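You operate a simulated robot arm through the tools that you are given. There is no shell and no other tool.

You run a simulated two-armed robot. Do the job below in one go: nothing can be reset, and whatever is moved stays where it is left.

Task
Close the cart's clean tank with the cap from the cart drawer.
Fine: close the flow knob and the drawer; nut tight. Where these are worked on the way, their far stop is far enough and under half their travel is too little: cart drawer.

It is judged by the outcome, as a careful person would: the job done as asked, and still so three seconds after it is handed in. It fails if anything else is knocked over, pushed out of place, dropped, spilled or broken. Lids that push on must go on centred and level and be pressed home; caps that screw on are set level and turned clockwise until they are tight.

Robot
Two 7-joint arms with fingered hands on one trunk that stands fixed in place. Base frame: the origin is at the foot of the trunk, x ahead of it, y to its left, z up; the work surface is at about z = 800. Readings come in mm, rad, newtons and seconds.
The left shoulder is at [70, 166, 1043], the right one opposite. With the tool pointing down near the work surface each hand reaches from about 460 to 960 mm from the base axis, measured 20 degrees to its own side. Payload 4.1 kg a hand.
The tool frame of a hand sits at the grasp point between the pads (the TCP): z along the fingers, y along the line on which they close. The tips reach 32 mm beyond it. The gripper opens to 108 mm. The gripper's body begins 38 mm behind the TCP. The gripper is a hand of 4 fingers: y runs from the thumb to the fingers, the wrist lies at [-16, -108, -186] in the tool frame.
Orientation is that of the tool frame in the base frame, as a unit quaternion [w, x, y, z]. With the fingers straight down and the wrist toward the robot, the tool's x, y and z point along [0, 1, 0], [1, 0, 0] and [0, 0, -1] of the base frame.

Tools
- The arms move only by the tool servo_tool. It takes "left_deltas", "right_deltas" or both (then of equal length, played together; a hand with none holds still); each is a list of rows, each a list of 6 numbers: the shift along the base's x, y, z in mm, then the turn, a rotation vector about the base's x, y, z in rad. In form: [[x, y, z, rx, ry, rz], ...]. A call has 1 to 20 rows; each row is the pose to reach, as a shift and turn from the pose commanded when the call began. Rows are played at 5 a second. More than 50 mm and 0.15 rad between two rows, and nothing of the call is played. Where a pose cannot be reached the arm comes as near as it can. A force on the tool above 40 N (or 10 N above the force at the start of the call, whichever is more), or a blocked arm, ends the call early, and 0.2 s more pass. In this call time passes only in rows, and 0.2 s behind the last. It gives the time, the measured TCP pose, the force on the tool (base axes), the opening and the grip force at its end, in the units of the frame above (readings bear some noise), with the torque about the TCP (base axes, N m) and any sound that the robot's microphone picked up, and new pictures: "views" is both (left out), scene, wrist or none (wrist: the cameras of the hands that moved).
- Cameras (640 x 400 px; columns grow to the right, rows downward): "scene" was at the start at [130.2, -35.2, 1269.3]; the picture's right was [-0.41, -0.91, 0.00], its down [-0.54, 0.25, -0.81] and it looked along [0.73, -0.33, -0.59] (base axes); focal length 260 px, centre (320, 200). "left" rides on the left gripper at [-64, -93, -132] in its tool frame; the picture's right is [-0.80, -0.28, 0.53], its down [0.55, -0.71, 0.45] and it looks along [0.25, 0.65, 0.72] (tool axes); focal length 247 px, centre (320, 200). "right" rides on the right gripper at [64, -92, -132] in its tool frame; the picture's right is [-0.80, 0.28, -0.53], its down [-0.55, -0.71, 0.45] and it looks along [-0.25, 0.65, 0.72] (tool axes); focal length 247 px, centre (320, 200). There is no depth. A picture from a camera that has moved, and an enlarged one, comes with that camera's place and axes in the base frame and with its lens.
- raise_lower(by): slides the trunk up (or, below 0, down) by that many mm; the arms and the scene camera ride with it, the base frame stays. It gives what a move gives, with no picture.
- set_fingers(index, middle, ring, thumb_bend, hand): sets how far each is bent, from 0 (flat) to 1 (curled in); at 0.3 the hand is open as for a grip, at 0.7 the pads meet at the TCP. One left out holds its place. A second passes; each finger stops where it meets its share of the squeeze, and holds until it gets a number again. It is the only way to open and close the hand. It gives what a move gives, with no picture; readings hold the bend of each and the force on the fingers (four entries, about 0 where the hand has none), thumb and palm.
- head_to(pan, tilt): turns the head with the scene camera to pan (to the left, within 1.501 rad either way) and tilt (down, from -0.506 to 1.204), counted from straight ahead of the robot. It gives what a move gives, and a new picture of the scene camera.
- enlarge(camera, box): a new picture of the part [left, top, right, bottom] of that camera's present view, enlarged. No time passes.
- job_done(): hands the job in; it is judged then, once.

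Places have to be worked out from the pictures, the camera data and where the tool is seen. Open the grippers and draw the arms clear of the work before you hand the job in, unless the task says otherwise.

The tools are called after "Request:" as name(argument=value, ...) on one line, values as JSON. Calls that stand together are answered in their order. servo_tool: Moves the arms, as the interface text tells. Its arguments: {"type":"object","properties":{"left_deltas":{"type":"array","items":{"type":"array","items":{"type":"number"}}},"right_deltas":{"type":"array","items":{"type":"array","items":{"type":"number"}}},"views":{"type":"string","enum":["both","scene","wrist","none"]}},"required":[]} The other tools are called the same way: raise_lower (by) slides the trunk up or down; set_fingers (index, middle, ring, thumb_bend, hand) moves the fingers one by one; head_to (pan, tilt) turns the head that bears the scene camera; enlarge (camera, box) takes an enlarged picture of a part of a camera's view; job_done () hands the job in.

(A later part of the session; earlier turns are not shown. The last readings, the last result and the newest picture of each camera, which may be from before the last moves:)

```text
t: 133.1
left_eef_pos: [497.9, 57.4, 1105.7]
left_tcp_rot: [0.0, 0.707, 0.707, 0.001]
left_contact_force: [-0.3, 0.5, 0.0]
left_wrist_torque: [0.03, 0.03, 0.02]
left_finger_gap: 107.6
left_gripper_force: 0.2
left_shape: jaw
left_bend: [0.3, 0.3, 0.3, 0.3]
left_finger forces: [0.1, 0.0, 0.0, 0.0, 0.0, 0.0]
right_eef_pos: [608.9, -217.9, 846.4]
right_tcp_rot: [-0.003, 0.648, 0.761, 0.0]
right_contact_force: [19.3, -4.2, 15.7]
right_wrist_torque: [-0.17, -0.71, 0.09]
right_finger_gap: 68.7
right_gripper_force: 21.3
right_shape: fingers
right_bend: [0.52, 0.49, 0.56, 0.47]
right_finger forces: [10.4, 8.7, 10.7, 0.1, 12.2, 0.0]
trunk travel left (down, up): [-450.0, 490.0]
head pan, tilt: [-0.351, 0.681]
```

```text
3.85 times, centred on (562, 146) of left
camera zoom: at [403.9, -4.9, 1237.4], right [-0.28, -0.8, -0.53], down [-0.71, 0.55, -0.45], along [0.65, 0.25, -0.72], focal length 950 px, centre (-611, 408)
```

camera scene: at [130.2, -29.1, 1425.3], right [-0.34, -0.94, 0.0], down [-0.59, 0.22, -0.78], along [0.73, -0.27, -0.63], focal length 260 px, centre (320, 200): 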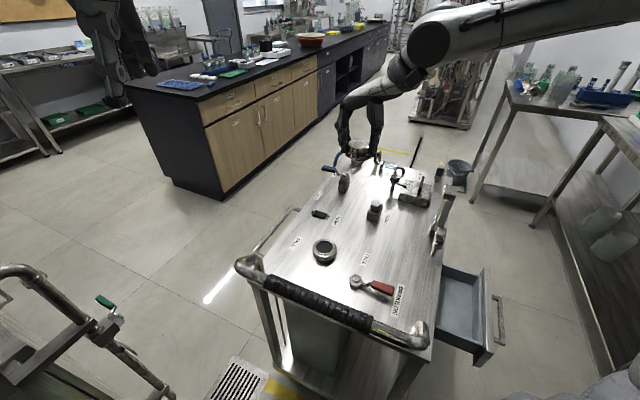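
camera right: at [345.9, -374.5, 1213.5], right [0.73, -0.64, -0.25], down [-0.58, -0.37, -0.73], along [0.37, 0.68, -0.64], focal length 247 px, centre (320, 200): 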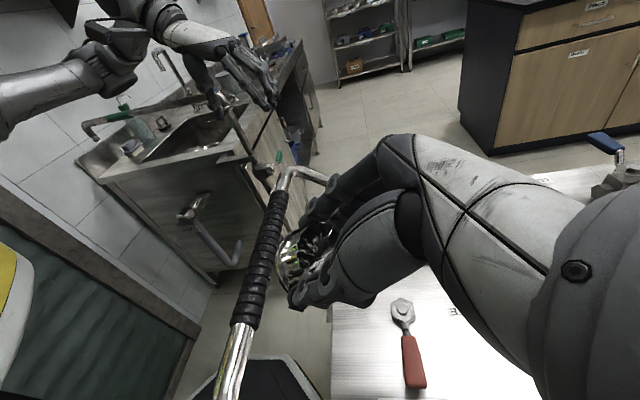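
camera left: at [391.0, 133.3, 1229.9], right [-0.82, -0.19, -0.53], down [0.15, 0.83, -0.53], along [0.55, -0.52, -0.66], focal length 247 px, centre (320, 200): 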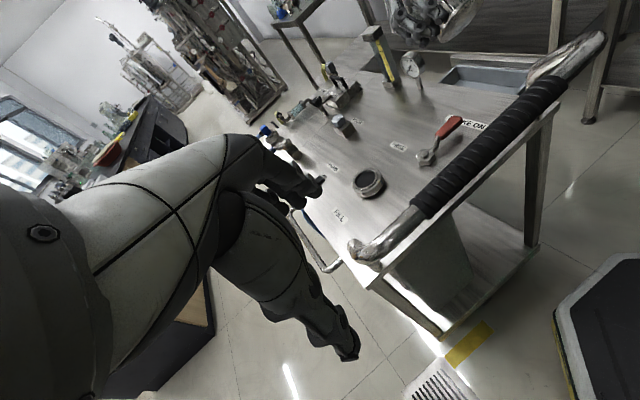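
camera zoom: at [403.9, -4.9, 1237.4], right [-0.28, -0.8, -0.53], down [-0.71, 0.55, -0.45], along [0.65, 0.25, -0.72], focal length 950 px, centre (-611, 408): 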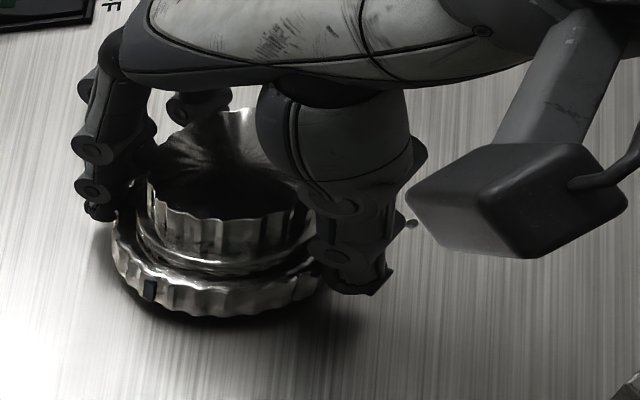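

The nut turned about 1.1 rad and pushes the fingers up slightly, so it is moving on its thread. I open, wind the hand back in place, and take another stroke.

Request:
set_fingers(hand="right", index=0.3, middle=0.3, ring=0.3, thumb_bend=0.3)

Request:
enlarge(camera="left", box=[520, 104, 604, 198])

Request:
servo_tool(right_deltas=[[0, 0, 0, 0, 0, 0.12], [0, 0, 0, 0, 0, 0.24], [0, 0, 0, 0, 0, 0.36], [0, 0, 0, 0, 0, 0.48], [0, 0, 0, 0, 0, 0.6], [0, 0, 0, 0, 0, 0.72], [0, 0, 0, 0, 0, 0.84], [0, 0, 0, 0, 0, 0.96], [0, 0, 0, 0, 0, 1.08]], views="none")

Request:
enlarge(camera="scene", box=[297, 132, 361, 196])

Request:
enlarge(camera="left", box=[510, 94, 614, 198])

```text
t: 134.1
left_eef_pos: [497.2, 59.2, 1106.9]
left_tcp_rot: [0.0, 0.707, 0.707, 0.0]
left_contact_force: [-0.7, 0.2, 0.3]
left_wrist_torque: [0.02, -0.02, 0.0]
left_finger_gap: 107.7
left_gripper_force: 0.0
left_shape: jaw
left_bend: [0.3, 0.3, 0.3, 0.3]
left_finger forces: [0.1, 0.1, 0.1, 0.0, 0.0, 0.1]
right_eef_pos: [609.1, -217.0, 846.8]
right_tcp_rot: [-0.003, 0.648, 0.762, 0.0]
right_contact_force: [0.5, 0.2, 0.9]
right_wrist_torque: [0.01, -0.03, 0.0]
right_finger_gap: 108.1
right_gripper_force: 0.1
right_shape: fingers
right_bend: [0.3, 0.3, 0.3, 0.3]
right_finger forces: [0.1, 0.0, 0.1, 0.0, 0.1, 0.0]
trunk travel left (down, up): [-450.0, 490.0]
head pan, tilt: [-0.351, 0.681]
```

```text
4.26 times, centred on (562, 151) of left
camera zoom: at [403.0, -4.6, 1237.6], right [-0.28, -0.8, -0.53], down [-0.71, 0.55, -0.45], along [0.65, 0.25, -0.72], focal length 1051 px, centre (-710, 408)
```

zoom: 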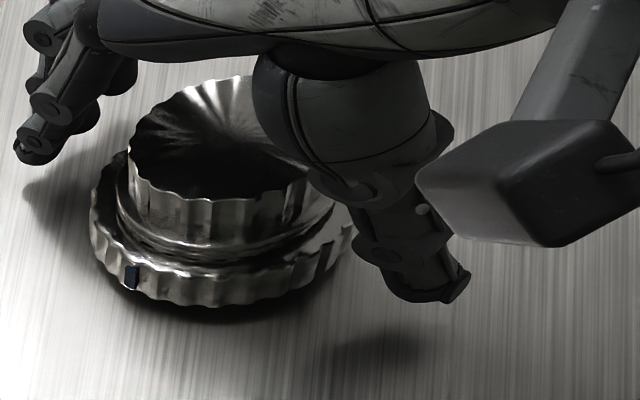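

```text
t: 136.1
left_eef_pos: [497.8, 57.3, 1105.5]
left_tcp_rot: [0.0, 0.707, 0.707, 0.0]
left_contact_force: [-0.4, 0.4, 0.2]
left_wrist_torque: [-0.01, -0.01, 0.02]
left_finger_gap: 108.0
left_gripper_force: 0.1
left_shape: jaw
left_bend: [0.3, 0.3, 0.3, 0.3]
left_finger forces: [0.1, 0.0, 0.1, 0.0, 0.1, 0.0]
right_eef_pos: [608.3, -216.4, 846.4]
right_tcp_rot: [-0.003, 0.163, 0.987, -0.002]
right_contact_force: [-0.2, 0.6, 0.1]
right_wrist_torque: [0.01, 0.04, 0.01]
right_finger_gap: 108.0
right_gripper_force: 0.0
right_shape: fingers
right_bend: [0.3, 0.3, 0.3, 0.3]
right_finger forces: [0.0, 0.0, 0.1, 0.1, 0.0, 0.1]
trunk travel left (down, up): [-450.0, 490.0]
head pan, tilt: [-0.351, 0.681]
```

```text
6.25 times, centred on (329, 164) of scene
camera zoom: at [131.5, -28.2, 1165.2], right [-0.34, -0.94, 0.0], down [-0.59, 0.22, -0.78], along [0.73, -0.27, -0.63], focal length 1627 px, centre (264, 425)
```

zoom: 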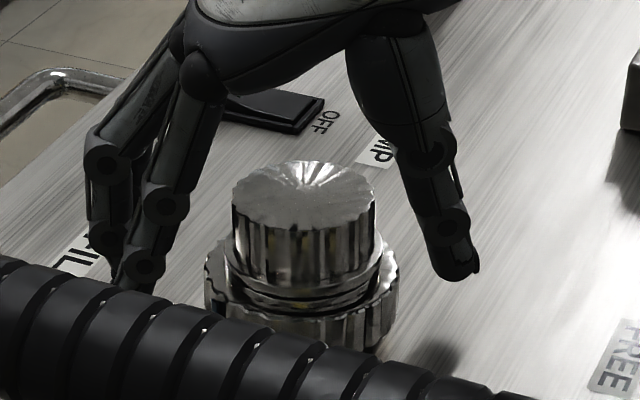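

```text
3.85 times, centred on (562, 146) of left
camera zoom: at [403.3, -4.4, 1237.4], right [-0.28, -0.8, -0.53], down [-0.71, 0.55, -0.45], along [0.65, 0.25, -0.72], focal length 950 px, centre (-611, 408)
```

zoom: 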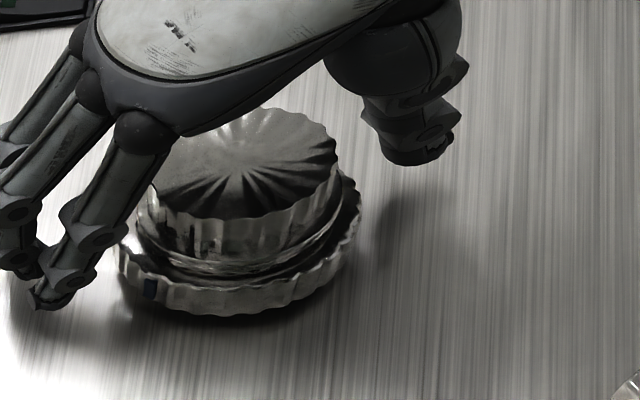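

The nut held its new position. I grip it again for the second stroke.

Request:
set_fingers(hand="right", index=0.8, middle=0.8, ring=0.8, thumb_bend=0.9)

Request:
servo_tool(right_deltas=[[0, 0.3, 0, 0, 0, -0.12], [0, 0.5, 0, 0, 0, -0.24], [0, 0.5, 0, 0, 0, -0.36], [0, 0.5, 0, 0, 0, -0.48], [0, 0.5, 0, 0, 0, -0.6], [-0.2, 0.5, 0, 0, 0, -0.72], [-0.5, 0.5, 0, 0, 0, -0.84], [-0.8, 0.5, 0, 0, 0, -0.96], [-1.0, 0.5, 0, 0, 0, -1.08]], views="none")

Request:
enlarge(camera="scene", box=[307, 152, 351, 196])

Request:
enlarge(camera="left", box=[510, 94, 614, 198])

```text
t: 137.1
left_eef_pos: [498.8, 58.3, 1105.2]
left_tcp_rot: [0.0, 0.707, 0.707, 0.0]
left_contact_force: [-0.3, -0.6, 0.4]
left_wrist_torque: [0.0, 0.0, 0.0]
left_finger_gap: 107.9
left_gripper_force: 0.1
left_shape: jaw
left_bend: [0.3, 0.3, 0.3, 0.3]
left_finger forces: [0.1, 0.0, 0.1, 0.1, 0.0, 0.0]
right_eef_pos: [609.7, -215.2, 846.6]
right_tcp_rot: [-0.002, 0.163, 0.987, -0.002]
right_contact_force: [6.3, 10.6, 0.3]
right_wrist_torque: [0.44, -0.21, 0.03]
right_finger_gap: 69.3
right_gripper_force: 21.4
right_shape: fingers
right_bend: [0.52, 0.51, 0.58, 0.46]
right_finger forces: [9.0, 8.0, 8.3, 0.1, 16.0, 0.0]
trunk travel left (down, up): [-450.0, 490.0]
head pan, tilt: [-0.351, 0.681]
```

```text
t: 139.1
left_eef_pos: [498.4, 57.4, 1105.1]
left_tcp_rot: [0.0, 0.708, 0.706, 0.001]
left_contact_force: [0.2, -0.4, -0.4]
left_wrist_torque: [0.01, -0.03, 0.0]
left_finger_gap: 107.8
left_gripper_force: 0.0
left_shape: jaw
left_bend: [0.3, 0.3, 0.3, 0.3]
left_finger forces: [0.1, 0.1, 0.1, 0.0, 0.0, 0.1]
right_eef_pos: [608.5, -216.1, 845.1]
right_tcp_rot: [-0.003, 0.649, 0.761, -0.001]
right_contact_force: [22.3, -5.3, 9.9]
right_wrist_torque: [-0.05, -0.91, 1.02]
right_finger_gap: 67.9
right_gripper_force: 23.0
right_shape: fingers
right_bend: [0.52, 0.49, 0.55, 0.48]
right_finger forces: [10.1, 9.4, 11.8, 0.0, 14.6, 0.1]
trunk travel left (down, up): [-450.0, 490.0]
head pan, tilt: [-0.351, 0.681]
```

```text
9.09 times, centred on (329, 174) of scene
camera zoom: at [133.0, -28.5, 1165.1], right [-0.34, -0.94, 0.0], down [-0.59, 0.22, -0.78], along [0.73, -0.27, -0.63], focal length 2367 px, centre (238, 436)
```

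zoom: 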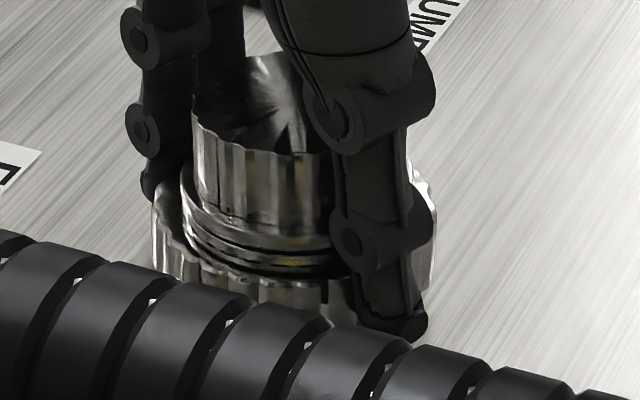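

```text
3.85 times, centred on (562, 146) of left
camera zoom: at [404.8, -4.7, 1236.9], right [-0.28, -0.8, -0.53], down [-0.71, 0.55, -0.45], along [0.65, 0.25, -0.72], focal length 950 px, centre (-611, 408)
```

zoom: 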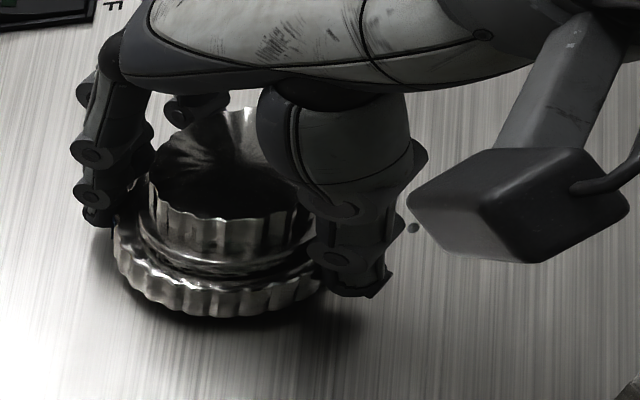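

Torque has risen to about 1 N m: the nut is getting tight. I release and wind back for one more confirming stroke.

Request:
set_fingers(hand="right", index=0.3, middle=0.3, ring=0.3, thumb_bend=0.3)

Request:
servo_tool(right_deltas=[[0, 0, 0, 0, 0, 0.12], [0, 0, 0, 0, 0, 0.24], [0, 0, 0, 0, 0, 0.36], [0, 0, 0, 0, 0, 0.48], [0, 0, 0, 0, 0, 0.6], [0, 0, 0, 0, 0, 0.72], [0, 0, 0, 0, 0, 0.84], [0, 0, 0, 0, 0, 0.96], [0, 0, 0, 0, 0, 1.08]], views="none")

Request:
enlarge(camera="scene", box=[307, 152, 351, 196])

Request:
enlarge(camera="left", box=[520, 104, 604, 198])

Request:
enlarge(camera="right", box=[120, 100, 420, 400])

```text
t: 140.1
left_eef_pos: [496.6, 57.9, 1105.6]
left_tcp_rot: [0.0, 0.707, 0.707, 0.0]
left_contact_force: [0.5, 0.3, 1.7]
left_wrist_torque: [0.0, -0.03, 0.01]
left_finger_gap: 107.8
left_gripper_force: 0.0
left_shape: jaw
left_bend: [0.3, 0.3, 0.3, 0.3]
left_finger forces: [0.0, 0.0, 0.0, 0.0, 0.1, 0.0]
right_eef_pos: [607.9, -216.5, 846.0]
right_tcp_rot: [-0.003, 0.648, 0.762, -0.001]
right_contact_force: [-0.2, 0.3, 0.4]
right_wrist_torque: [-0.01, -0.01, 0.0]
right_finger_gap: 108.5
right_gripper_force: 0.1
right_shape: fingers
right_bend: [0.3, 0.3, 0.3, 0.3]
right_finger forces: [0.1, 0.1, 0.0, 0.0, 0.0, 0.0]
trunk travel left (down, up): [-450.0, 490.0]
head pan, tilt: [-0.351, 0.681]
```

```text
t: 142.1
left_eef_pos: [496.9, 58.6, 1105.7]
left_tcp_rot: [-0.001, 0.708, 0.707, 0.0]
left_contact_force: [-0.6, 0.3, -0.3]
left_wrist_torque: [0.01, -0.01, 0.04]
left_finger_gap: 107.7
left_gripper_force: 0.1
left_shape: jaw
left_bend: [0.3, 0.3, 0.3, 0.3]
left_finger forces: [0.1, 0.1, 0.1, 0.0, 0.1, 0.0]
right_eef_pos: [608.7, -214.6, 846.3]
right_tcp_rot: [-0.004, 0.163, 0.987, -0.002]
right_contact_force: [0.6, 0.1, -0.3]
right_wrist_torque: [-0.02, 0.0, 0.01]
right_finger_gap: 108.3
right_gripper_force: 0.0
right_shape: fingers
right_bend: [0.3, 0.3, 0.3, 0.3]
right_finger forces: [0.0, 0.0, 0.0, 0.0, 0.0, 0.1]
trunk travel left (down, up): [-450.0, 490.0]
head pan, tilt: [-0.351, 0.681]
```

```text
9.09 times, centred on (329, 174) of scene
camera zoom: at [131.6, -28.1, 1165.2], right [-0.34, -0.94, 0.0], down [-0.59, 0.22, -0.78], along [0.73, -0.27, -0.63], focal length 2367 px, centre (238, 436)
```

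zoom: 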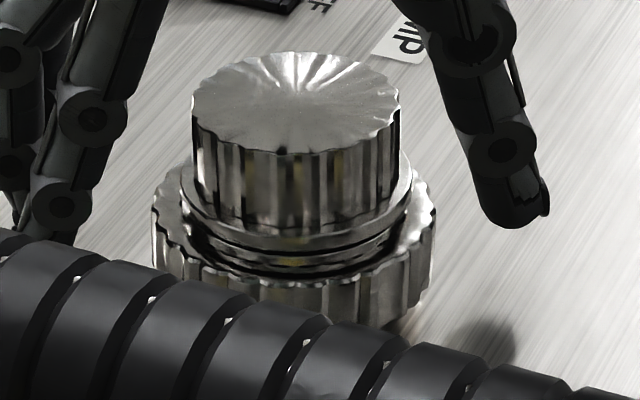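

```text
4.26 times, centred on (562, 151) of left
camera zoom: at [403.4, -4.4, 1237.4], right [-0.28, -0.8, -0.53], down [-0.71, 0.55, -0.45], along [0.65, 0.25, -0.72], focal length 1051 px, centre (-710, 408)
```

zoom: 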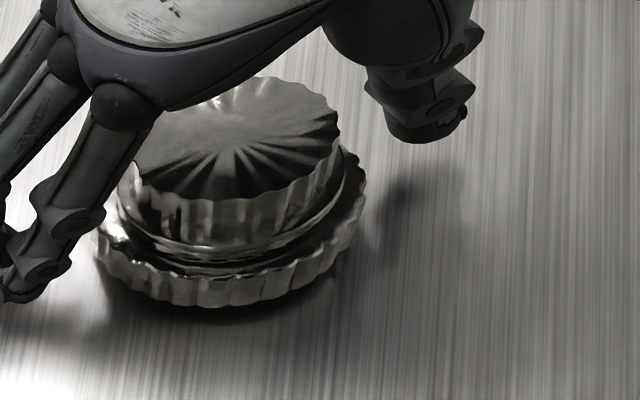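

```text
1.33 times, centred on (270, 250) of right
camera zoom: at [517.8, -281.7, 979.5], right [0.85, 0.01, 0.53], down [0.29, -0.85, -0.45], along [0.44, 0.53, -0.72], focal length 329 px, centre (387, 133)
```

zoom: 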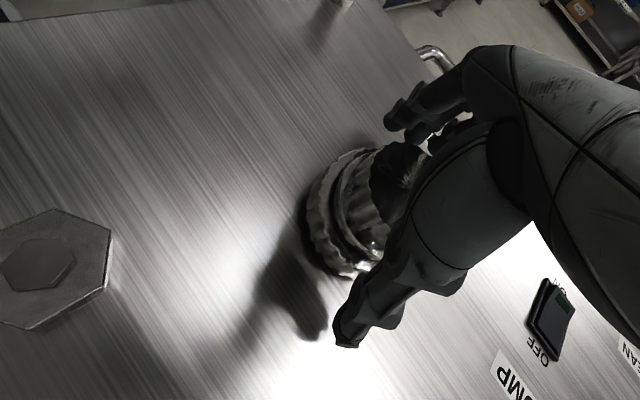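

The mark has gone round to the back. I grip once more and turn to confirm tightness.

Request:
set_fingers(hand="right", index=0.85, middle=0.85, ring=0.85, thumb_bend=0.95)

Request:
servo_tool(right_deltas=[[0, 0.3, 0, 0, 0, -0.1], [0, 0.5, 0, 0, 0, -0.2]], views="none")

Request:
servo_tool(right_deltas=[[0, 0, 0, 0, 0, -0.1], [0, 0, 0, 0, 0, -0.2]], views="none")

Request:
enlarge(camera="left", box=[520, 104, 604, 198])

```text
t: 143.1
left_eef_pos: [497.6, 59.2, 1105.0]
left_tcp_rot: [0.001, 0.707, 0.707, -0.001]
left_contact_force: [0.0, -0.2, -0.2]
left_wrist_torque: [0.01, -0.01, 0.0]
left_finger_gap: 108.0
left_gripper_force: 0.0
left_shape: jaw
left_bend: [0.3, 0.3, 0.3, 0.3]
left_finger forces: [0.0, 0.1, 0.0, 0.1, 0.0, 0.0]
right_eef_pos: [610.0, -214.5, 846.9]
right_tcp_rot: [-0.002, 0.164, 0.987, -0.002]
right_contact_force: [5.6, 9.6, 0.0]
right_wrist_torque: [0.43, -0.21, 0.08]
right_finger_gap: 68.2
right_gripper_force: 21.0
right_shape: fingers
right_bend: [0.52, 0.51, 0.58, 0.45]
right_finger forces: [9.4, 8.3, 8.1, 0.0, 16.4, 0.0]
trunk travel left (down, up): [-450.0, 490.0]
head pan, tilt: [-0.351, 0.681]
```

```text
t: 143.7
left_eef_pos: [498.1, 59.7, 1104.7]
left_tcp_rot: [0.0, 0.707, 0.707, -0.001]
left_contact_force: [-0.4, -0.5, 0.3]
left_wrist_torque: [-0.03, 0.02, 0.03]
left_finger_gap: 107.7
left_gripper_force: 0.0
left_shape: jaw
left_bend: [0.3, 0.3, 0.3, 0.3]
left_finger forces: [0.0, 0.1, 0.0, 0.0, 0.0, 0.1]
right_eef_pos: [607.8, -214.3, 848.1]
right_tcp_rot: [-0.002, 0.262, 0.965, -0.002]
right_contact_force: [7.6, 10.9, 3.9]
right_wrist_torque: [0.37, -0.09, 1.29]
right_finger_gap: 67.7
right_gripper_force: 22.7
right_shape: fingers
right_bend: [0.53, 0.51, 0.57, 0.46]
right_finger forces: [12.2, 6.8, 9.5, 0.0, 16.8, 0.0]
trunk travel left (down, up): [-450.0, 490.0]
head pan, tilt: [-0.351, 0.681]
```

```text
t: 144.3
left_eef_pos: [496.1, 58.7, 1104.4]
left_tcp_rot: [0.001, 0.707, 0.707, -0.001]
left_contact_force: [-0.4, -0.4, 0.3]
left_wrist_torque: [0.04, -0.05, -0.01]
left_finger_gap: 107.9
left_gripper_force: 0.1
left_shape: jaw
left_bend: [0.3, 0.3, 0.3, 0.3]
left_finger forces: [0.0, 0.0, 0.0, 0.0, 0.1, 0.0]
right_eef_pos: [608.1, -214.6, 845.7]
right_tcp_rot: [-0.003, 0.357, 0.934, -0.001]
right_contact_force: [3.0, 16.9, 1.6]
right_wrist_torque: [0.49, -0.07, 1.15]
right_finger_gap: 66.8
right_gripper_force: 20.5
right_shape: fingers
right_bend: [0.53, 0.51, 0.55, 0.46]
right_finger forces: [10.3, 7.0, 11.1, 0.1, 13.0, 0.0]
trunk travel left (down, up): [-450.0, 490.0]
head pan, tilt: [-0.351, 0.681]
```

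```text
4.26 times, centred on (562, 151) of left
camera zoom: at [403.1, -2.6, 1237.5], right [-0.28, -0.8, -0.53], down [-0.71, 0.55, -0.45], along [0.65, 0.25, -0.72], focal length 1051 px, centre (-710, 408)
```

zoom: 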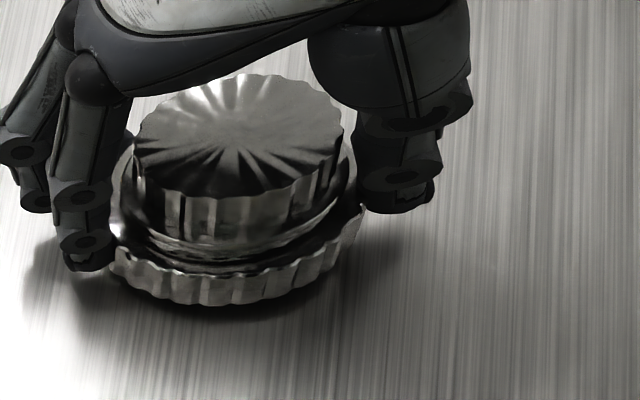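

The nut meets a hard stop at once (1.3 N m, hand slipping): it is tight. I release it and go up to the cap's knob to test gently whether the cap is now held.

Request:
set_fingers(hand="right", index=0.3, middle=0.3, ring=0.3, thumb_bend=0.3)

Request:
servo_tool(right_deltas=[[0, -2, 13, 0, 0, 0], [0, -4, 27, 0, 0, 0]], views="none")

Request:
enlarge(camera="scene", box=[311, 156, 347, 192])

Request:
enlarge(camera="left", box=[530, 114, 594, 180])

```text
t: 145.3
left_eef_pos: [496.5, 58.2, 1105.7]
left_tcp_rot: [0.001, 0.707, 0.707, 0.0]
left_contact_force: [0.4, 1.1, -0.1]
left_wrist_torque: [-0.03, 0.02, 0.02]
left_finger_gap: 107.8
left_gripper_force: 0.0
left_shape: jaw
left_bend: [0.3, 0.3, 0.3, 0.3]
left_finger forces: [0.0, 0.0, 0.0, 0.0, 0.0, 0.0]
right_eef_pos: [608.2, -214.5, 847.1]
right_tcp_rot: [-0.003, 0.357, 0.934, -0.002]
right_contact_force: [0.2, 0.1, -0.3]
right_wrist_torque: [-0.01, -0.02, -0.01]
right_finger_gap: 108.4
right_gripper_force: 0.1
right_shape: fingers
right_bend: [0.3, 0.3, 0.3, 0.3]
right_finger forces: [0.1, 0.0, 0.0, 0.0, 0.1, 0.0]
trunk travel left (down, up): [-450.0, 490.0]
head pan, tilt: [-0.351, 0.681]
```

```text
t: 145.9
left_eef_pos: [495.7, 57.9, 1105.1]
left_tcp_rot: [0.001, 0.707, 0.707, 0.0]
left_contact_force: [0.9, 0.3, 0.3]
left_wrist_torque: [0.03, -0.04, 0.0]
left_finger_gap: 107.8
left_gripper_force: 0.0
left_shape: jaw
left_bend: [0.3, 0.3, 0.3, 0.3]
left_finger forces: [0.1, 0.1, 0.0, 0.0, 0.0, 0.0]
right_eef_pos: [606.9, -220.3, 873.0]
right_tcp_rot: [-0.002, 0.356, 0.934, 0.0]
right_contact_force: [-0.3, 0.1, 0.9]
right_wrist_torque: [0.02, 0.02, -0.01]
right_finger_gap: 108.3
right_gripper_force: 0.1
right_shape: fingers
right_bend: [0.3, 0.3, 0.3, 0.3]
right_finger forces: [0.0, 0.1, 0.0, 0.1, 0.0, 0.0]
trunk travel left (down, up): [-450.0, 490.0]
head pan, tilt: [-0.351, 0.681]
```

```text
11.11 times, centred on (329, 174) of scene
camera zoom: at [131.1, -28.4, 1165.3], right [-0.34, -0.94, 0.0], down [-0.59, 0.22, -0.78], along [0.73, -0.27, -0.63], focal length 2893 px, centre (220, 489)
```

zoom: 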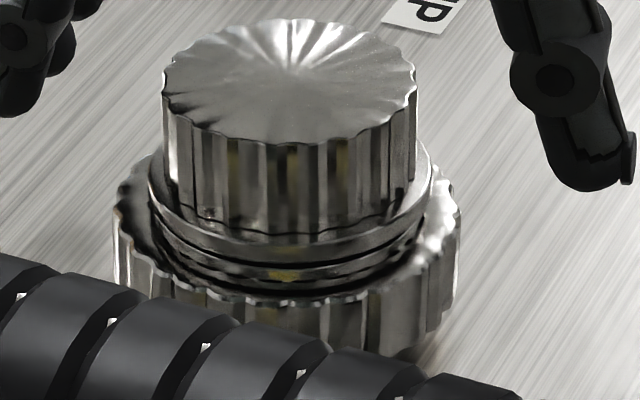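

```text
6.06 times, centred on (562, 147) of left
camera zoom: at [402.8, -4.6, 1237.6], right [-0.28, -0.8, -0.53], down [-0.71, 0.55, -0.45], along [0.65, 0.25, -0.72], focal length 1497 px, centre (-1147, 521)
```

zoom: 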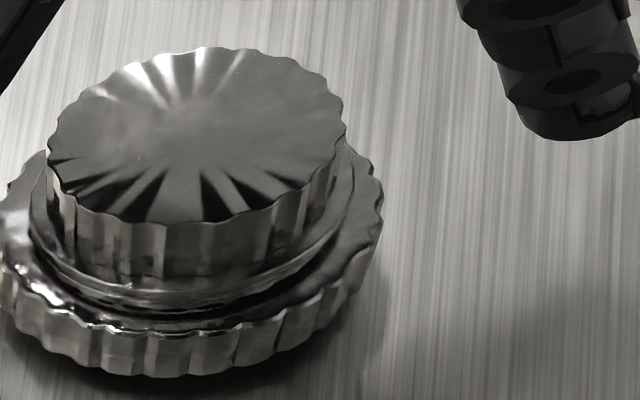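

The picture is unchanged: cap on the ring, nut tight. I grip the knob lightly and try a gentle lift.

Request:
set_fingers(hand="right", index=0.7, middle=0.7, ring=0.45, thumb_bend=0.72)

Request:
servo_tool(right_deltas=[[0, 0, 1.5, 0, 0, 0], [0, 0, 3, 0, 0, 0]], views="none")

Request:
enlarge(camera="scene", box=[311, 156, 347, 192])

```text
t: 146.9
left_eef_pos: [497.6, 57.9, 1105.9]
left_tcp_rot: [0.0, 0.707, 0.707, 0.0]
left_contact_force: [0.2, 0.2, 0.2]
left_wrist_torque: [0.0, 0.0, -0.01]
left_finger_gap: 107.7
left_gripper_force: 0.1
left_shape: jaw
left_bend: [0.3, 0.3, 0.3, 0.3]
left_finger forces: [0.0, 0.0, 0.0, 0.0, 0.1, 0.0]
right_eef_pos: [607.8, -219.0, 873.6]
right_tcp_rot: [-0.002, 0.357, 0.934, 0.0]
right_contact_force: [7.0, 3.5, 2.4]
right_wrist_torque: [0.13, -0.31, -0.06]
right_finger_gap: 46.6
right_gripper_force: 14.2
right_shape: fingers
right_bend: [0.55, 0.56, 0.45, 0.56]
right_finger forces: [8.1, 9.3, 0.0, 0.1, 11.2, 0.1]
trunk travel left (down, up): [-450.0, 490.0]
head pan, tilt: [-0.351, 0.681]
```

```text
t: 147.5
left_eef_pos: [497.6, 57.8, 1105.1]
left_tcp_rot: [0.0, 0.707, 0.707, -0.001]
left_contact_force: [-0.6, 0.1, 0.4]
left_wrist_torque: [-0.01, -0.05, 0.01]
left_finger_gap: 108.0
left_gripper_force: 0.1
left_shape: jaw
left_bend: [0.3, 0.3, 0.3, 0.3]
left_finger forces: [0.1, 0.0, 0.0, 0.0, 0.0, 0.0]
right_eef_pos: [608.9, -219.8, 874.3]
right_tcp_rot: [-0.004, 0.357, 0.934, -0.003]
right_contact_force: [5.1, 6.2, -7.5]
right_wrist_torque: [0.17, -0.21, -0.11]
right_finger_gap: 46.9
right_gripper_force: 13.7
right_shape: fingers
right_bend: [0.55, 0.56, 0.45, 0.56]
right_finger forces: [8.8, 8.2, 0.1, 0.1, 10.7, 0.0]
trunk travel left (down, up): [-450.0, 490.0]
head pan, tilt: [-0.351, 0.681]
```

```text
11.11 times, centred on (329, 174) of scene
camera zoom: at [132.7, -27.9, 1164.9], right [-0.34, -0.94, 0.0], down [-0.59, 0.22, -0.78], along [0.73, -0.27, -0.63], focal length 2893 px, centre (220, 489)
```

zoom: 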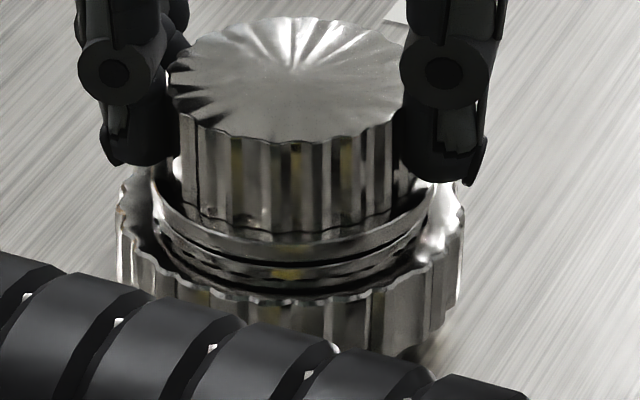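

The cap now resists a 7.5 N pull without rising. I pull a bit more to be sure.

Request:
servo_tool(right_deltas=[[0, 0, 1.5, 0, 0, 0], [0, 0, 3, 0, 0, 0]], views="none")

Request:
enlarge(camera="scene", box=[311, 156, 347, 192])

```text
t: 148.1
left_eef_pos: [499.2, 58.1, 1105.1]
left_tcp_rot: [-0.001, 0.706, 0.708, -0.001]
left_contact_force: [0.6, 0.3, 1.4]
left_wrist_torque: [-0.03, -0.02, -0.01]
left_finger_gap: 107.9
left_gripper_force: 0.0
left_shape: jaw
left_bend: [0.3, 0.3, 0.3, 0.3]
left_finger forces: [0.0, 0.0, 0.0, 0.0, 0.0, 0.1]
right_eef_pos: [608.4, -220.1, 876.8]
right_tcp_rot: [-0.005, 0.356, 0.934, -0.003]
right_contact_force: [0.1, 6.8, -18.6]
right_wrist_torque: [0.13, 0.01, -0.01]
right_finger_gap: 47.0
right_gripper_force: 13.0
right_shape: fingers
right_bend: [0.55, 0.56, 0.45, 0.56]
right_finger forces: [9.6, 6.7, 0.0, 0.0, 9.8, 0.0]
trunk travel left (down, up): [-450.0, 490.0]
head pan, tilt: [-0.351, 0.681]
```

```text
11.11 times, centred on (329, 174) of scene
camera zoom: at [133.4, -28.2, 1164.8], right [-0.34, -0.94, 0.0], down [-0.59, 0.22, -0.78], along [0.73, -0.27, -0.63], focal length 2893 px, centre (220, 489)
```

zoom: 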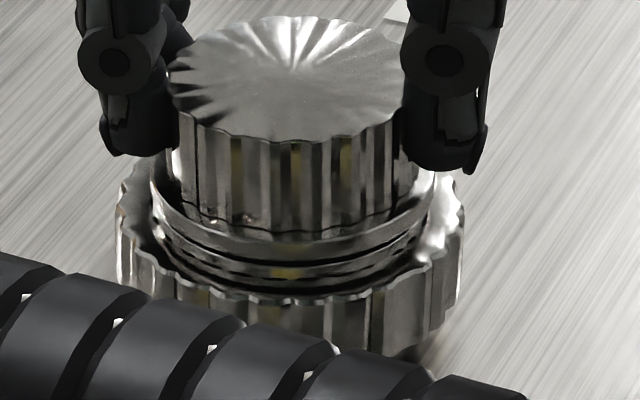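

The cap holds against nearly 19 N of pull: it is clamped by the nut. I release it, rise clear, and turn the head to the flow knob.

Request:
servo_tool(right_deltas=[[0, 0, -3, 0, 0, 0], [0, 0, -5, 0, 0, 0]], views="none")

Request:
set_fingers(hand="right", index=0.3, middle=0.3, ring=0.3, thumb_bend=0.3)

Request:
servo_tool(right_deltas=[[0, 0, 30, 0, 0, 0], [0, 0, 70, 0, 0, 0], [0, 0, 110, 0, 0, 0]], views="none")

Request:
head_to(pan=-0.55, tilt=0.5)

Request:
enlarge(camera="scene", box=[320, 140, 400, 220])

Request:
enlarge(camera="left", box=[560, 0, 640, 120])

```text
t: 148.7
left_eef_pos: [496.5, 58.5, 1106.1]
left_tcp_rot: [0.0, 0.707, 0.707, 0.0]
left_contact_force: [0.0, 0.5, -0.4]
left_wrist_torque: [-0.01, -0.01, -0.02]
left_finger_gap: 107.9
left_gripper_force: 0.1
left_shape: jaw
left_bend: [0.3, 0.3, 0.3, 0.3]
left_finger forces: [0.0, 0.1, 0.1, 0.0, 0.0, 0.0]
right_eef_pos: [607.7, -219.3, 875.5]
right_tcp_rot: [-0.002, 0.357, 0.934, -0.001]
right_contact_force: [-2.5, 4.7, -3.5]
right_wrist_torque: [0.04, 0.12, -0.06]
right_finger_gap: 46.7
right_gripper_force: 13.6
right_shape: fingers
right_bend: [0.55, 0.57, 0.45, 0.56]
right_finger forces: [8.6, 6.6, 0.0, 0.0, 12.4, 0.1]
trunk travel left (down, up): [-450.0, 490.0]
head pan, tilt: [-0.351, 0.681]
```

```text
t: 149.7
left_eef_pos: [496.6, 57.4, 1106.0]
left_tcp_rot: [0.0, 0.707, 0.707, 0.0]
left_contact_force: [-0.1, 0.4, 0.0]
left_wrist_torque: [0.01, 0.01, -0.01]
left_finger_gap: 107.7
left_gripper_force: 0.2
left_shape: jaw
left_bend: [0.3, 0.3, 0.3, 0.3]
left_finger forces: [0.0, 0.1, 0.0, 0.0, 0.0, 0.1]
right_eef_pos: [609.0, -218.7, 874.8]
right_tcp_rot: [-0.003, 0.356, 0.934, -0.001]
right_contact_force: [0.5, -1.2, -1.4]
right_wrist_torque: [0.0, 0.02, 0.03]
right_finger_gap: 108.2
right_gripper_force: 0.0
right_shape: fingers
right_bend: [0.3, 0.3, 0.3, 0.3]
right_finger forces: [0.0, 0.0, 0.1, 0.0, 0.0, 0.0]
trunk travel left (down, up): [-450.0, 490.0]
head pan, tilt: [-0.351, 0.681]
```

```text
t: 150.5
left_eef_pos: [495.9, 57.9, 1104.8]
left_tcp_rot: [0.001, 0.707, 0.707, 0.0]
left_contact_force: [0.2, -0.1, -0.1]
left_wrist_torque: [0.0, -0.05, 0.01]
left_finger_gap: 107.7
left_gripper_force: 0.0
left_shape: jaw
left_bend: [0.3, 0.3, 0.3, 0.3]
left_finger forces: [0.1, 0.0, 0.0, 0.0, 0.0, 0.1]
right_eef_pos: [608.4, -218.6, 984.1]
right_tcp_rot: [-0.003, 0.356, 0.934, -0.002]
right_contact_force: [-0.6, 0.8, 0.5]
right_wrist_torque: [-0.05, 0.01, 0.02]
right_finger_gap: 108.3
right_gripper_force: 0.0
right_shape: fingers
right_bend: [0.3, 0.3, 0.3, 0.3]
right_finger forces: [0.0, 0.0, 0.1, 0.1, 0.1, 0.1]
trunk travel left (down, up): [-450.0, 490.0]
head pan, tilt: [-0.351, 0.681]
```

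```text
t: 151.2
left_eef_pos: [497.2, 58.9, 1106.5]
left_tcp_rot: [0.0, 0.707, 0.708, 0.0]
left_contact_force: [-0.4, 0.2, 0.3]
left_wrist_torque: [0.02, 0.04, -0.01]
left_finger_gap: 107.7
left_gripper_force: 0.0
left_shape: jaw
left_bend: [0.3, 0.3, 0.3, 0.3]
left_finger forces: [0.1, 0.0, 0.0, 0.0, 0.0, 0.0]
right_eef_pos: [608.3, -219.1, 982.2]
right_tcp_rot: [-0.004, 0.357, 0.934, -0.001]
right_contact_force: [-0.2, -0.8, -1.2]
right_wrist_torque: [-0.02, -0.03, -0.02]
right_finger_gap: 108.1
right_gripper_force: 0.0
right_shape: fingers
right_bend: [0.3, 0.3, 0.3, 0.3]
right_finger forces: [0.0, 0.0, 0.1, 0.1, 0.0, 0.0]
trunk travel left (down, up): [-450.0, 490.0]
head pan, tilt: [-0.55, 0.499]
camera scene: at [128.4, -46.5, 1181.3], right [-0.52, -0.85, 0.0], down [-0.41, 0.25, -0.88], along [0.75, -0.46, -0.48], focal length 260 px, centre (320, 200)
```

scene: 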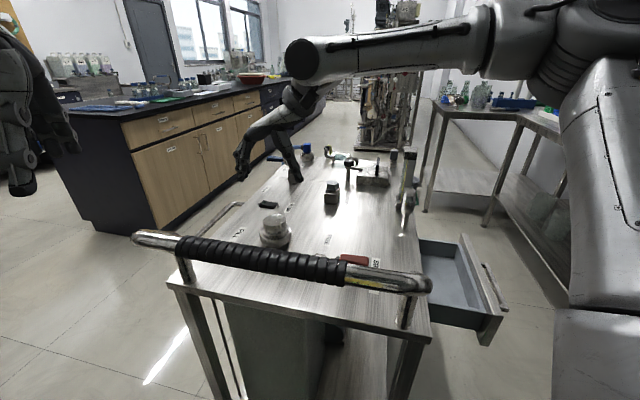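

```text
5.00 times, centred on (360, 180) of scene
camera zoom: at [128.4, -46.5, 1181.3], right [-0.52, -0.85, 0.0], down [-0.41, 0.25, -0.88], along [0.75, -0.46, -0.48], focal length 1302 px, centre (120, 300)
```

zoom: 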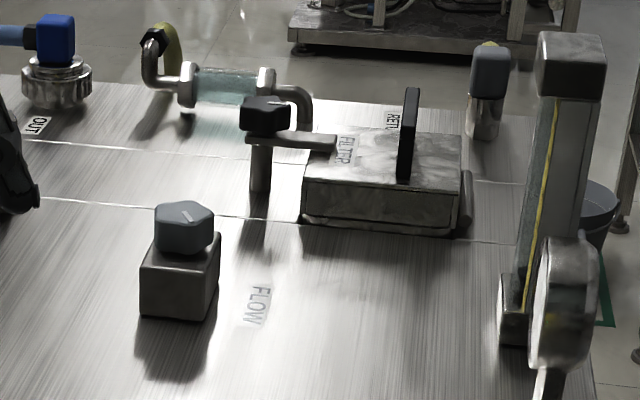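

```text
3.33 times, centred on (600, 60) of left
camera zoom: at [403.0, -4.7, 1237.5], right [-0.28, -0.8, -0.53], down [-0.71, 0.55, -0.45], along [0.65, 0.25, -0.72], focal length 823 px, centre (-613, 667)
```

zoom: 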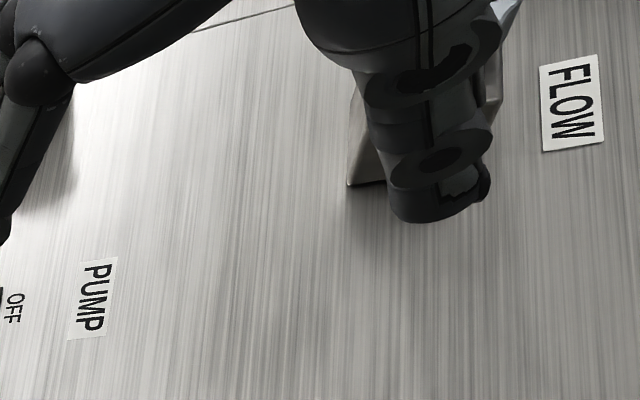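

I zoom onto the flow knob to read its pointer.

Request:
enlarge(camera="scene", box=[334, 174, 366, 206])

Request:
enlarge(camera="right", box=[0, 100, 320, 400])

```text
12.50 times, centred on (350, 190) of scene
camera zoom: at [128.4, -46.5, 1181.3], right [-0.52, -0.85, 0.0], down [-0.41, 0.25, -0.88], along [0.75, -0.46, -0.48], focal length 3255 px, centre (-55, 325)
```

zoom: 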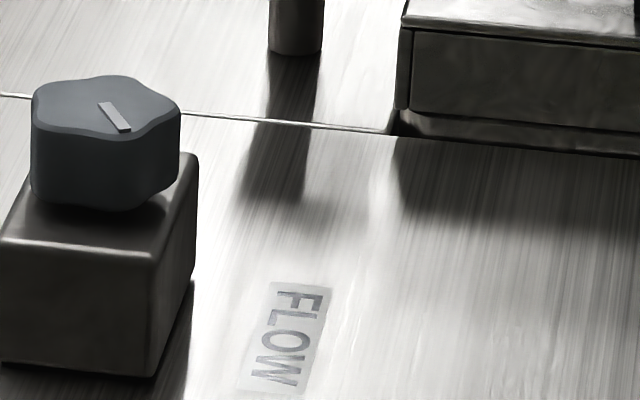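

```text
1.33 times, centred on (160, 250) of right
camera zoom: at [499.7, -245.2, 1115.7], right [0.79, -0.32, 0.53], down [-0.06, -0.89, -0.45], along [0.61, 0.32, -0.72], focal length 329 px, centre (533, 133)
```

zoom: 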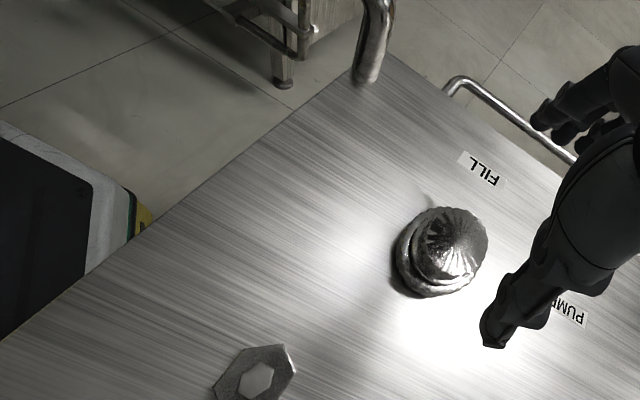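

The knob's top centre triangulates to about [708, -447, 857], ~36 mm across. I raise the trunk so the forearm clears the gauge and flow tower, then move the right hand above the knob.

Request:
raise_lower(by=150)

Request:
servo_tool(right_deltas=[[15, -35, 0, 0, 0, 0], [30, -70, 0, 0, 0, 0], [45, -105, 0, 0, 0, -0.08], [60, -140, -20, 0, 0, -0.16], [75, -175, -60, 0, 0, -0.24], [90, -205, -100, 0, 0, -0.3], [100, -228, -140, 0, 0, -0.3], [100, -228, -180, 0, 0, -0.3]], views="both")

Request:
enlarge(camera="right", box=[120, 120, 400, 400])

Request:
enlarge(camera="scene", box=[290, 120, 420, 240])

```text
t: 152.9
left_eef_pos: [496.5, 59.5, 1255.2]
left_tcp_rot: [0.0, 0.707, 0.707, 0.0]
left_contact_force: [0.8, -0.3, 1.3]
left_wrist_torque: [0.0, -0.01, 0.01]
left_finger_gap: 107.6
left_gripper_force: 0.0
left_shape: jaw
left_bend: [0.3, 0.3, 0.3, 0.3]
left_finger forces: [0.0, 0.0, 0.1, 0.0, 0.0, 0.1]
right_eef_pos: [608.9, -219.3, 1132.4]
right_tcp_rot: [-0.004, 0.356, 0.934, -0.002]
right_contact_force: [0.8, 0.7, 0.0]
right_wrist_torque: [0.04, -0.01, -0.02]
right_finger_gap: 108.3
right_gripper_force: 0.1
right_shape: fingers
right_bend: [0.3, 0.3, 0.3, 0.3]
right_finger forces: [0.0, 0.1, 0.0, 0.1, 0.0, 0.0]
trunk travel left (down, up): [-600.0, 340.0]
head pan, tilt: [-0.55, 0.499]
```

```text
refused: row 5 steps farther than a row can; nothing moved
```

```text
1.43 times, centred on (260, 260) of right
camera zoom: at [499.8, -245.2, 1265.8], right [0.79, -0.32, 0.53], down [-0.06, -0.89, -0.45], along [0.61, 0.32, -0.72], focal length 353 px, centre (406, 114)
```

zoom: 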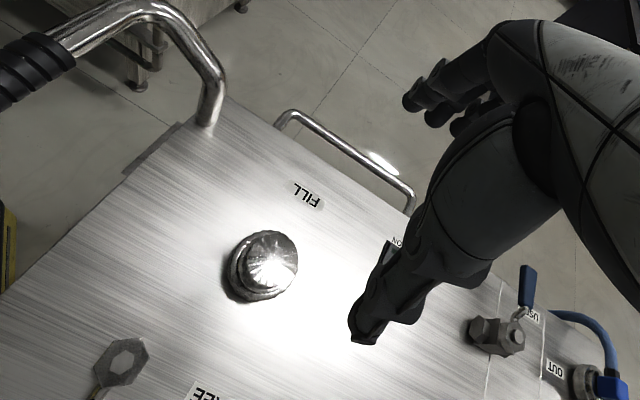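

```text
3.33 times, centred on (355, 180) of scene
camera zoom: at [128.6, -46.5, 1331.3], right [-0.52, -0.85, 0.0], down [-0.41, 0.25, -0.88], along [0.75, -0.46, -0.48], focal length 868 px, centre (203, 267)
```

zoom: 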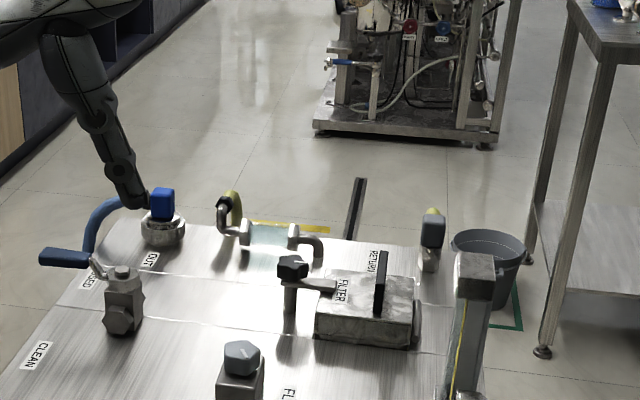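

One row stepped too far; I replay with smaller steps.

Request:
servo_tool(right_deltas=[[15, -35, 0, 0, 0, 0], [30, -70, 0, 0, 0, 0], [45, -105, 0, 0, 0, -0.08], [60, -140, -20, 0, 0, -0.16], [75, -172, -45, 0, 0, -0.24], [90, -204, -75, 0, 0, -0.3], [100, -228, -110, 0, 0, -0.3], [100, -228, -150, 0, 0, -0.3], [100, -228, -180, 0, 0, -0.3]], views="both")

Request:
head_to(pan=-0.58, tilt=0.68)

Request:
enlarge(camera="right", box=[120, 120, 400, 400])

Request:
enlarge(camera="scene", box=[290, 120, 400, 230])

```text
t: 154.9
left_eef_pos: [495.9, 58.7, 1255.3]
left_tcp_rot: [0.001, 0.707, 0.707, 0.001]
left_contact_force: [0.4, -0.2, 0.1]
left_wrist_torque: [0.0, -0.02, 0.0]
left_finger_gap: 108.0
left_gripper_force: 0.0
left_shape: jaw
left_bend: [0.3, 0.3, 0.3, 0.3]
left_finger forces: [0.0, 0.0, 0.0, 0.0, 0.1, 0.0]
right_eef_pos: [697.4, -445.6, 956.5]
right_tcp_rot: [-0.002, 0.493, 0.87, -0.001]
right_contact_force: [-0.2, 0.3, 0.1]
right_wrist_torque: [0.01, -0.01, 0.01]
right_finger_gap: 108.0
right_gripper_force: 0.1
right_shape: fingers
right_bend: [0.3, 0.3, 0.3, 0.3]
right_finger forces: [0.1, 0.1, 0.0, 0.0, 0.0, 0.0]
right hand out of reach, approached as far as the arm can: row 9
trunk travel left (down, up): [-600.0, 340.0]
head pan, tilt: [-0.55, 0.499]
camera scene: at [128.3, -47.4, 1331.4], right [-0.52, -0.85, 0.0], down [-0.41, 0.25, -0.88], along [0.75, -0.46, -0.48], focal length 260 px, centre (320, 200)
camera right: at [584.6, -437.5, 1090.1], right [0.66, -0.54, 0.53], down [-0.32, -0.83, -0.45], along [0.68, 0.12, -0.72], focal length 247 px, centre (320, 200)
```

scene: 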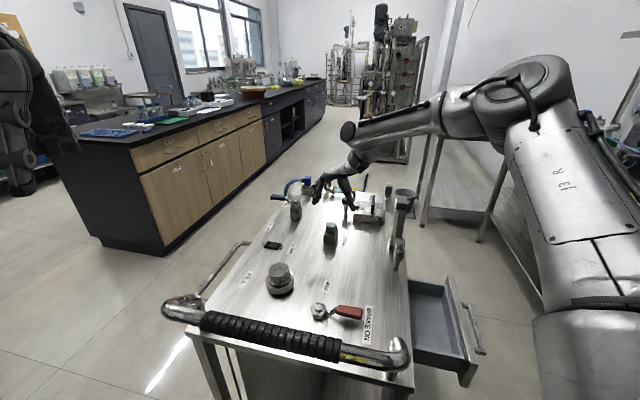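
right: 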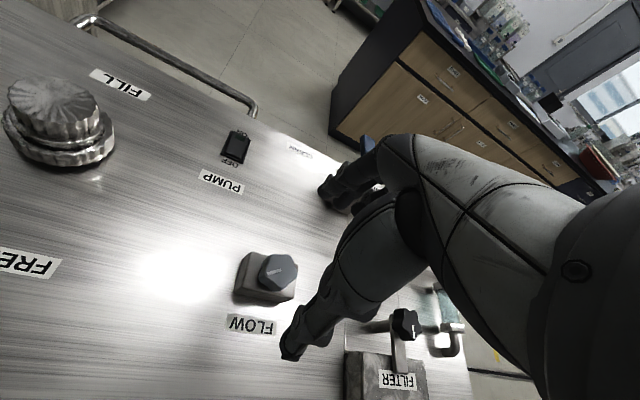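

```text
t: 155.7
left_eef_pos: [496.6, 58.9, 1255.6]
left_tcp_rot: [0.0, 0.707, 0.707, 0.001]
left_contact_force: [1.3, -0.2, -0.2]
left_wrist_torque: [0.01, 0.03, -0.03]
left_finger_gap: 107.8
left_gripper_force: 0.1
left_shape: jaw
left_bend: [0.3, 0.3, 0.3, 0.3]
left_finger forces: [0.0, 0.1, 0.0, 0.0, 0.0, 0.1]
right_eef_pos: [697.7, -444.6, 958.7]
right_tcp_rot: [-0.002, 0.492, 0.87, -0.001]
right_contact_force: [0.1, -1.2, -0.7]
right_wrist_torque: [-0.03, 0.03, 0.01]
right_finger_gap: 108.3
right_gripper_force: 0.1
right_shape: fingers
right_bend: [0.3, 0.3, 0.3, 0.3]
right_finger forces: [0.0, 0.0, 0.0, 0.0, 0.1, 0.1]
trunk travel left (down, up): [-600.0, 340.0]
head pan, tilt: [-0.579, 0.681]
camera scene: at [122.6, -45.7, 1315.3], right [-0.55, -0.84, 0.0], down [-0.53, 0.34, -0.78], along [0.65, -0.43, -0.63], focal length 260 px, centre (320, 200)
```

scene: 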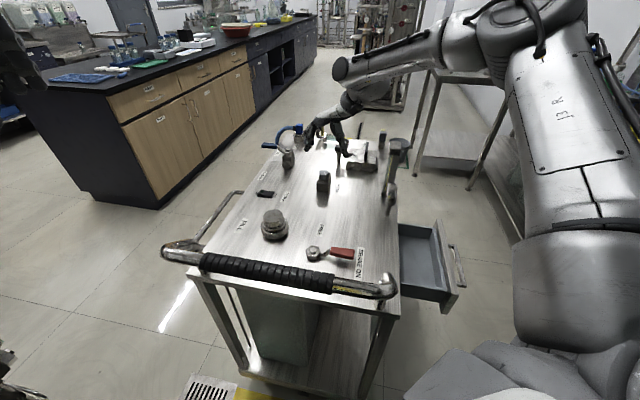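

```text
1.43 times, centred on (260, 260) of right
camera zoom: at [584.9, -436.5, 1090.9], right [0.66, -0.54, 0.53], down [-0.32, -0.83, -0.45], along [0.68, 0.12, -0.72], focal length 353 px, centre (406, 114)
```

zoom: 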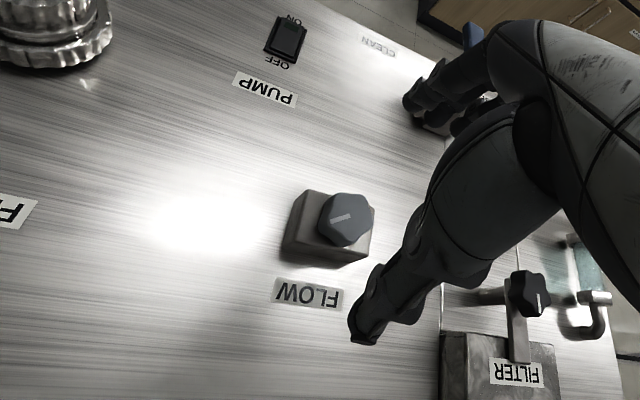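

```text
3.64 times, centred on (345, 175) of scene
camera zoom: at [122.6, -45.7, 1315.3], right [-0.55, -0.84, 0.0], down [-0.53, 0.34, -0.78], along [0.65, -0.43, -0.63], focal length 947 px, centre (229, 291)
```

zoom: 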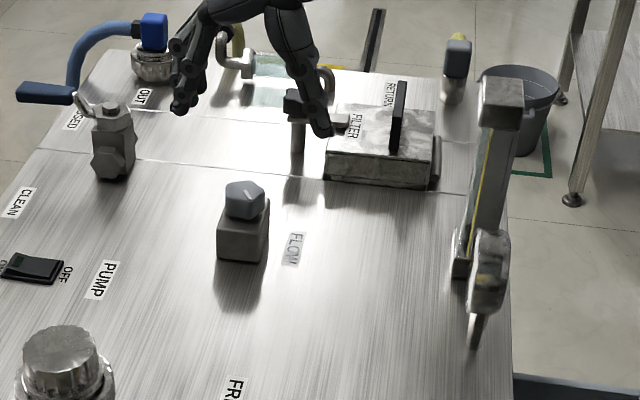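

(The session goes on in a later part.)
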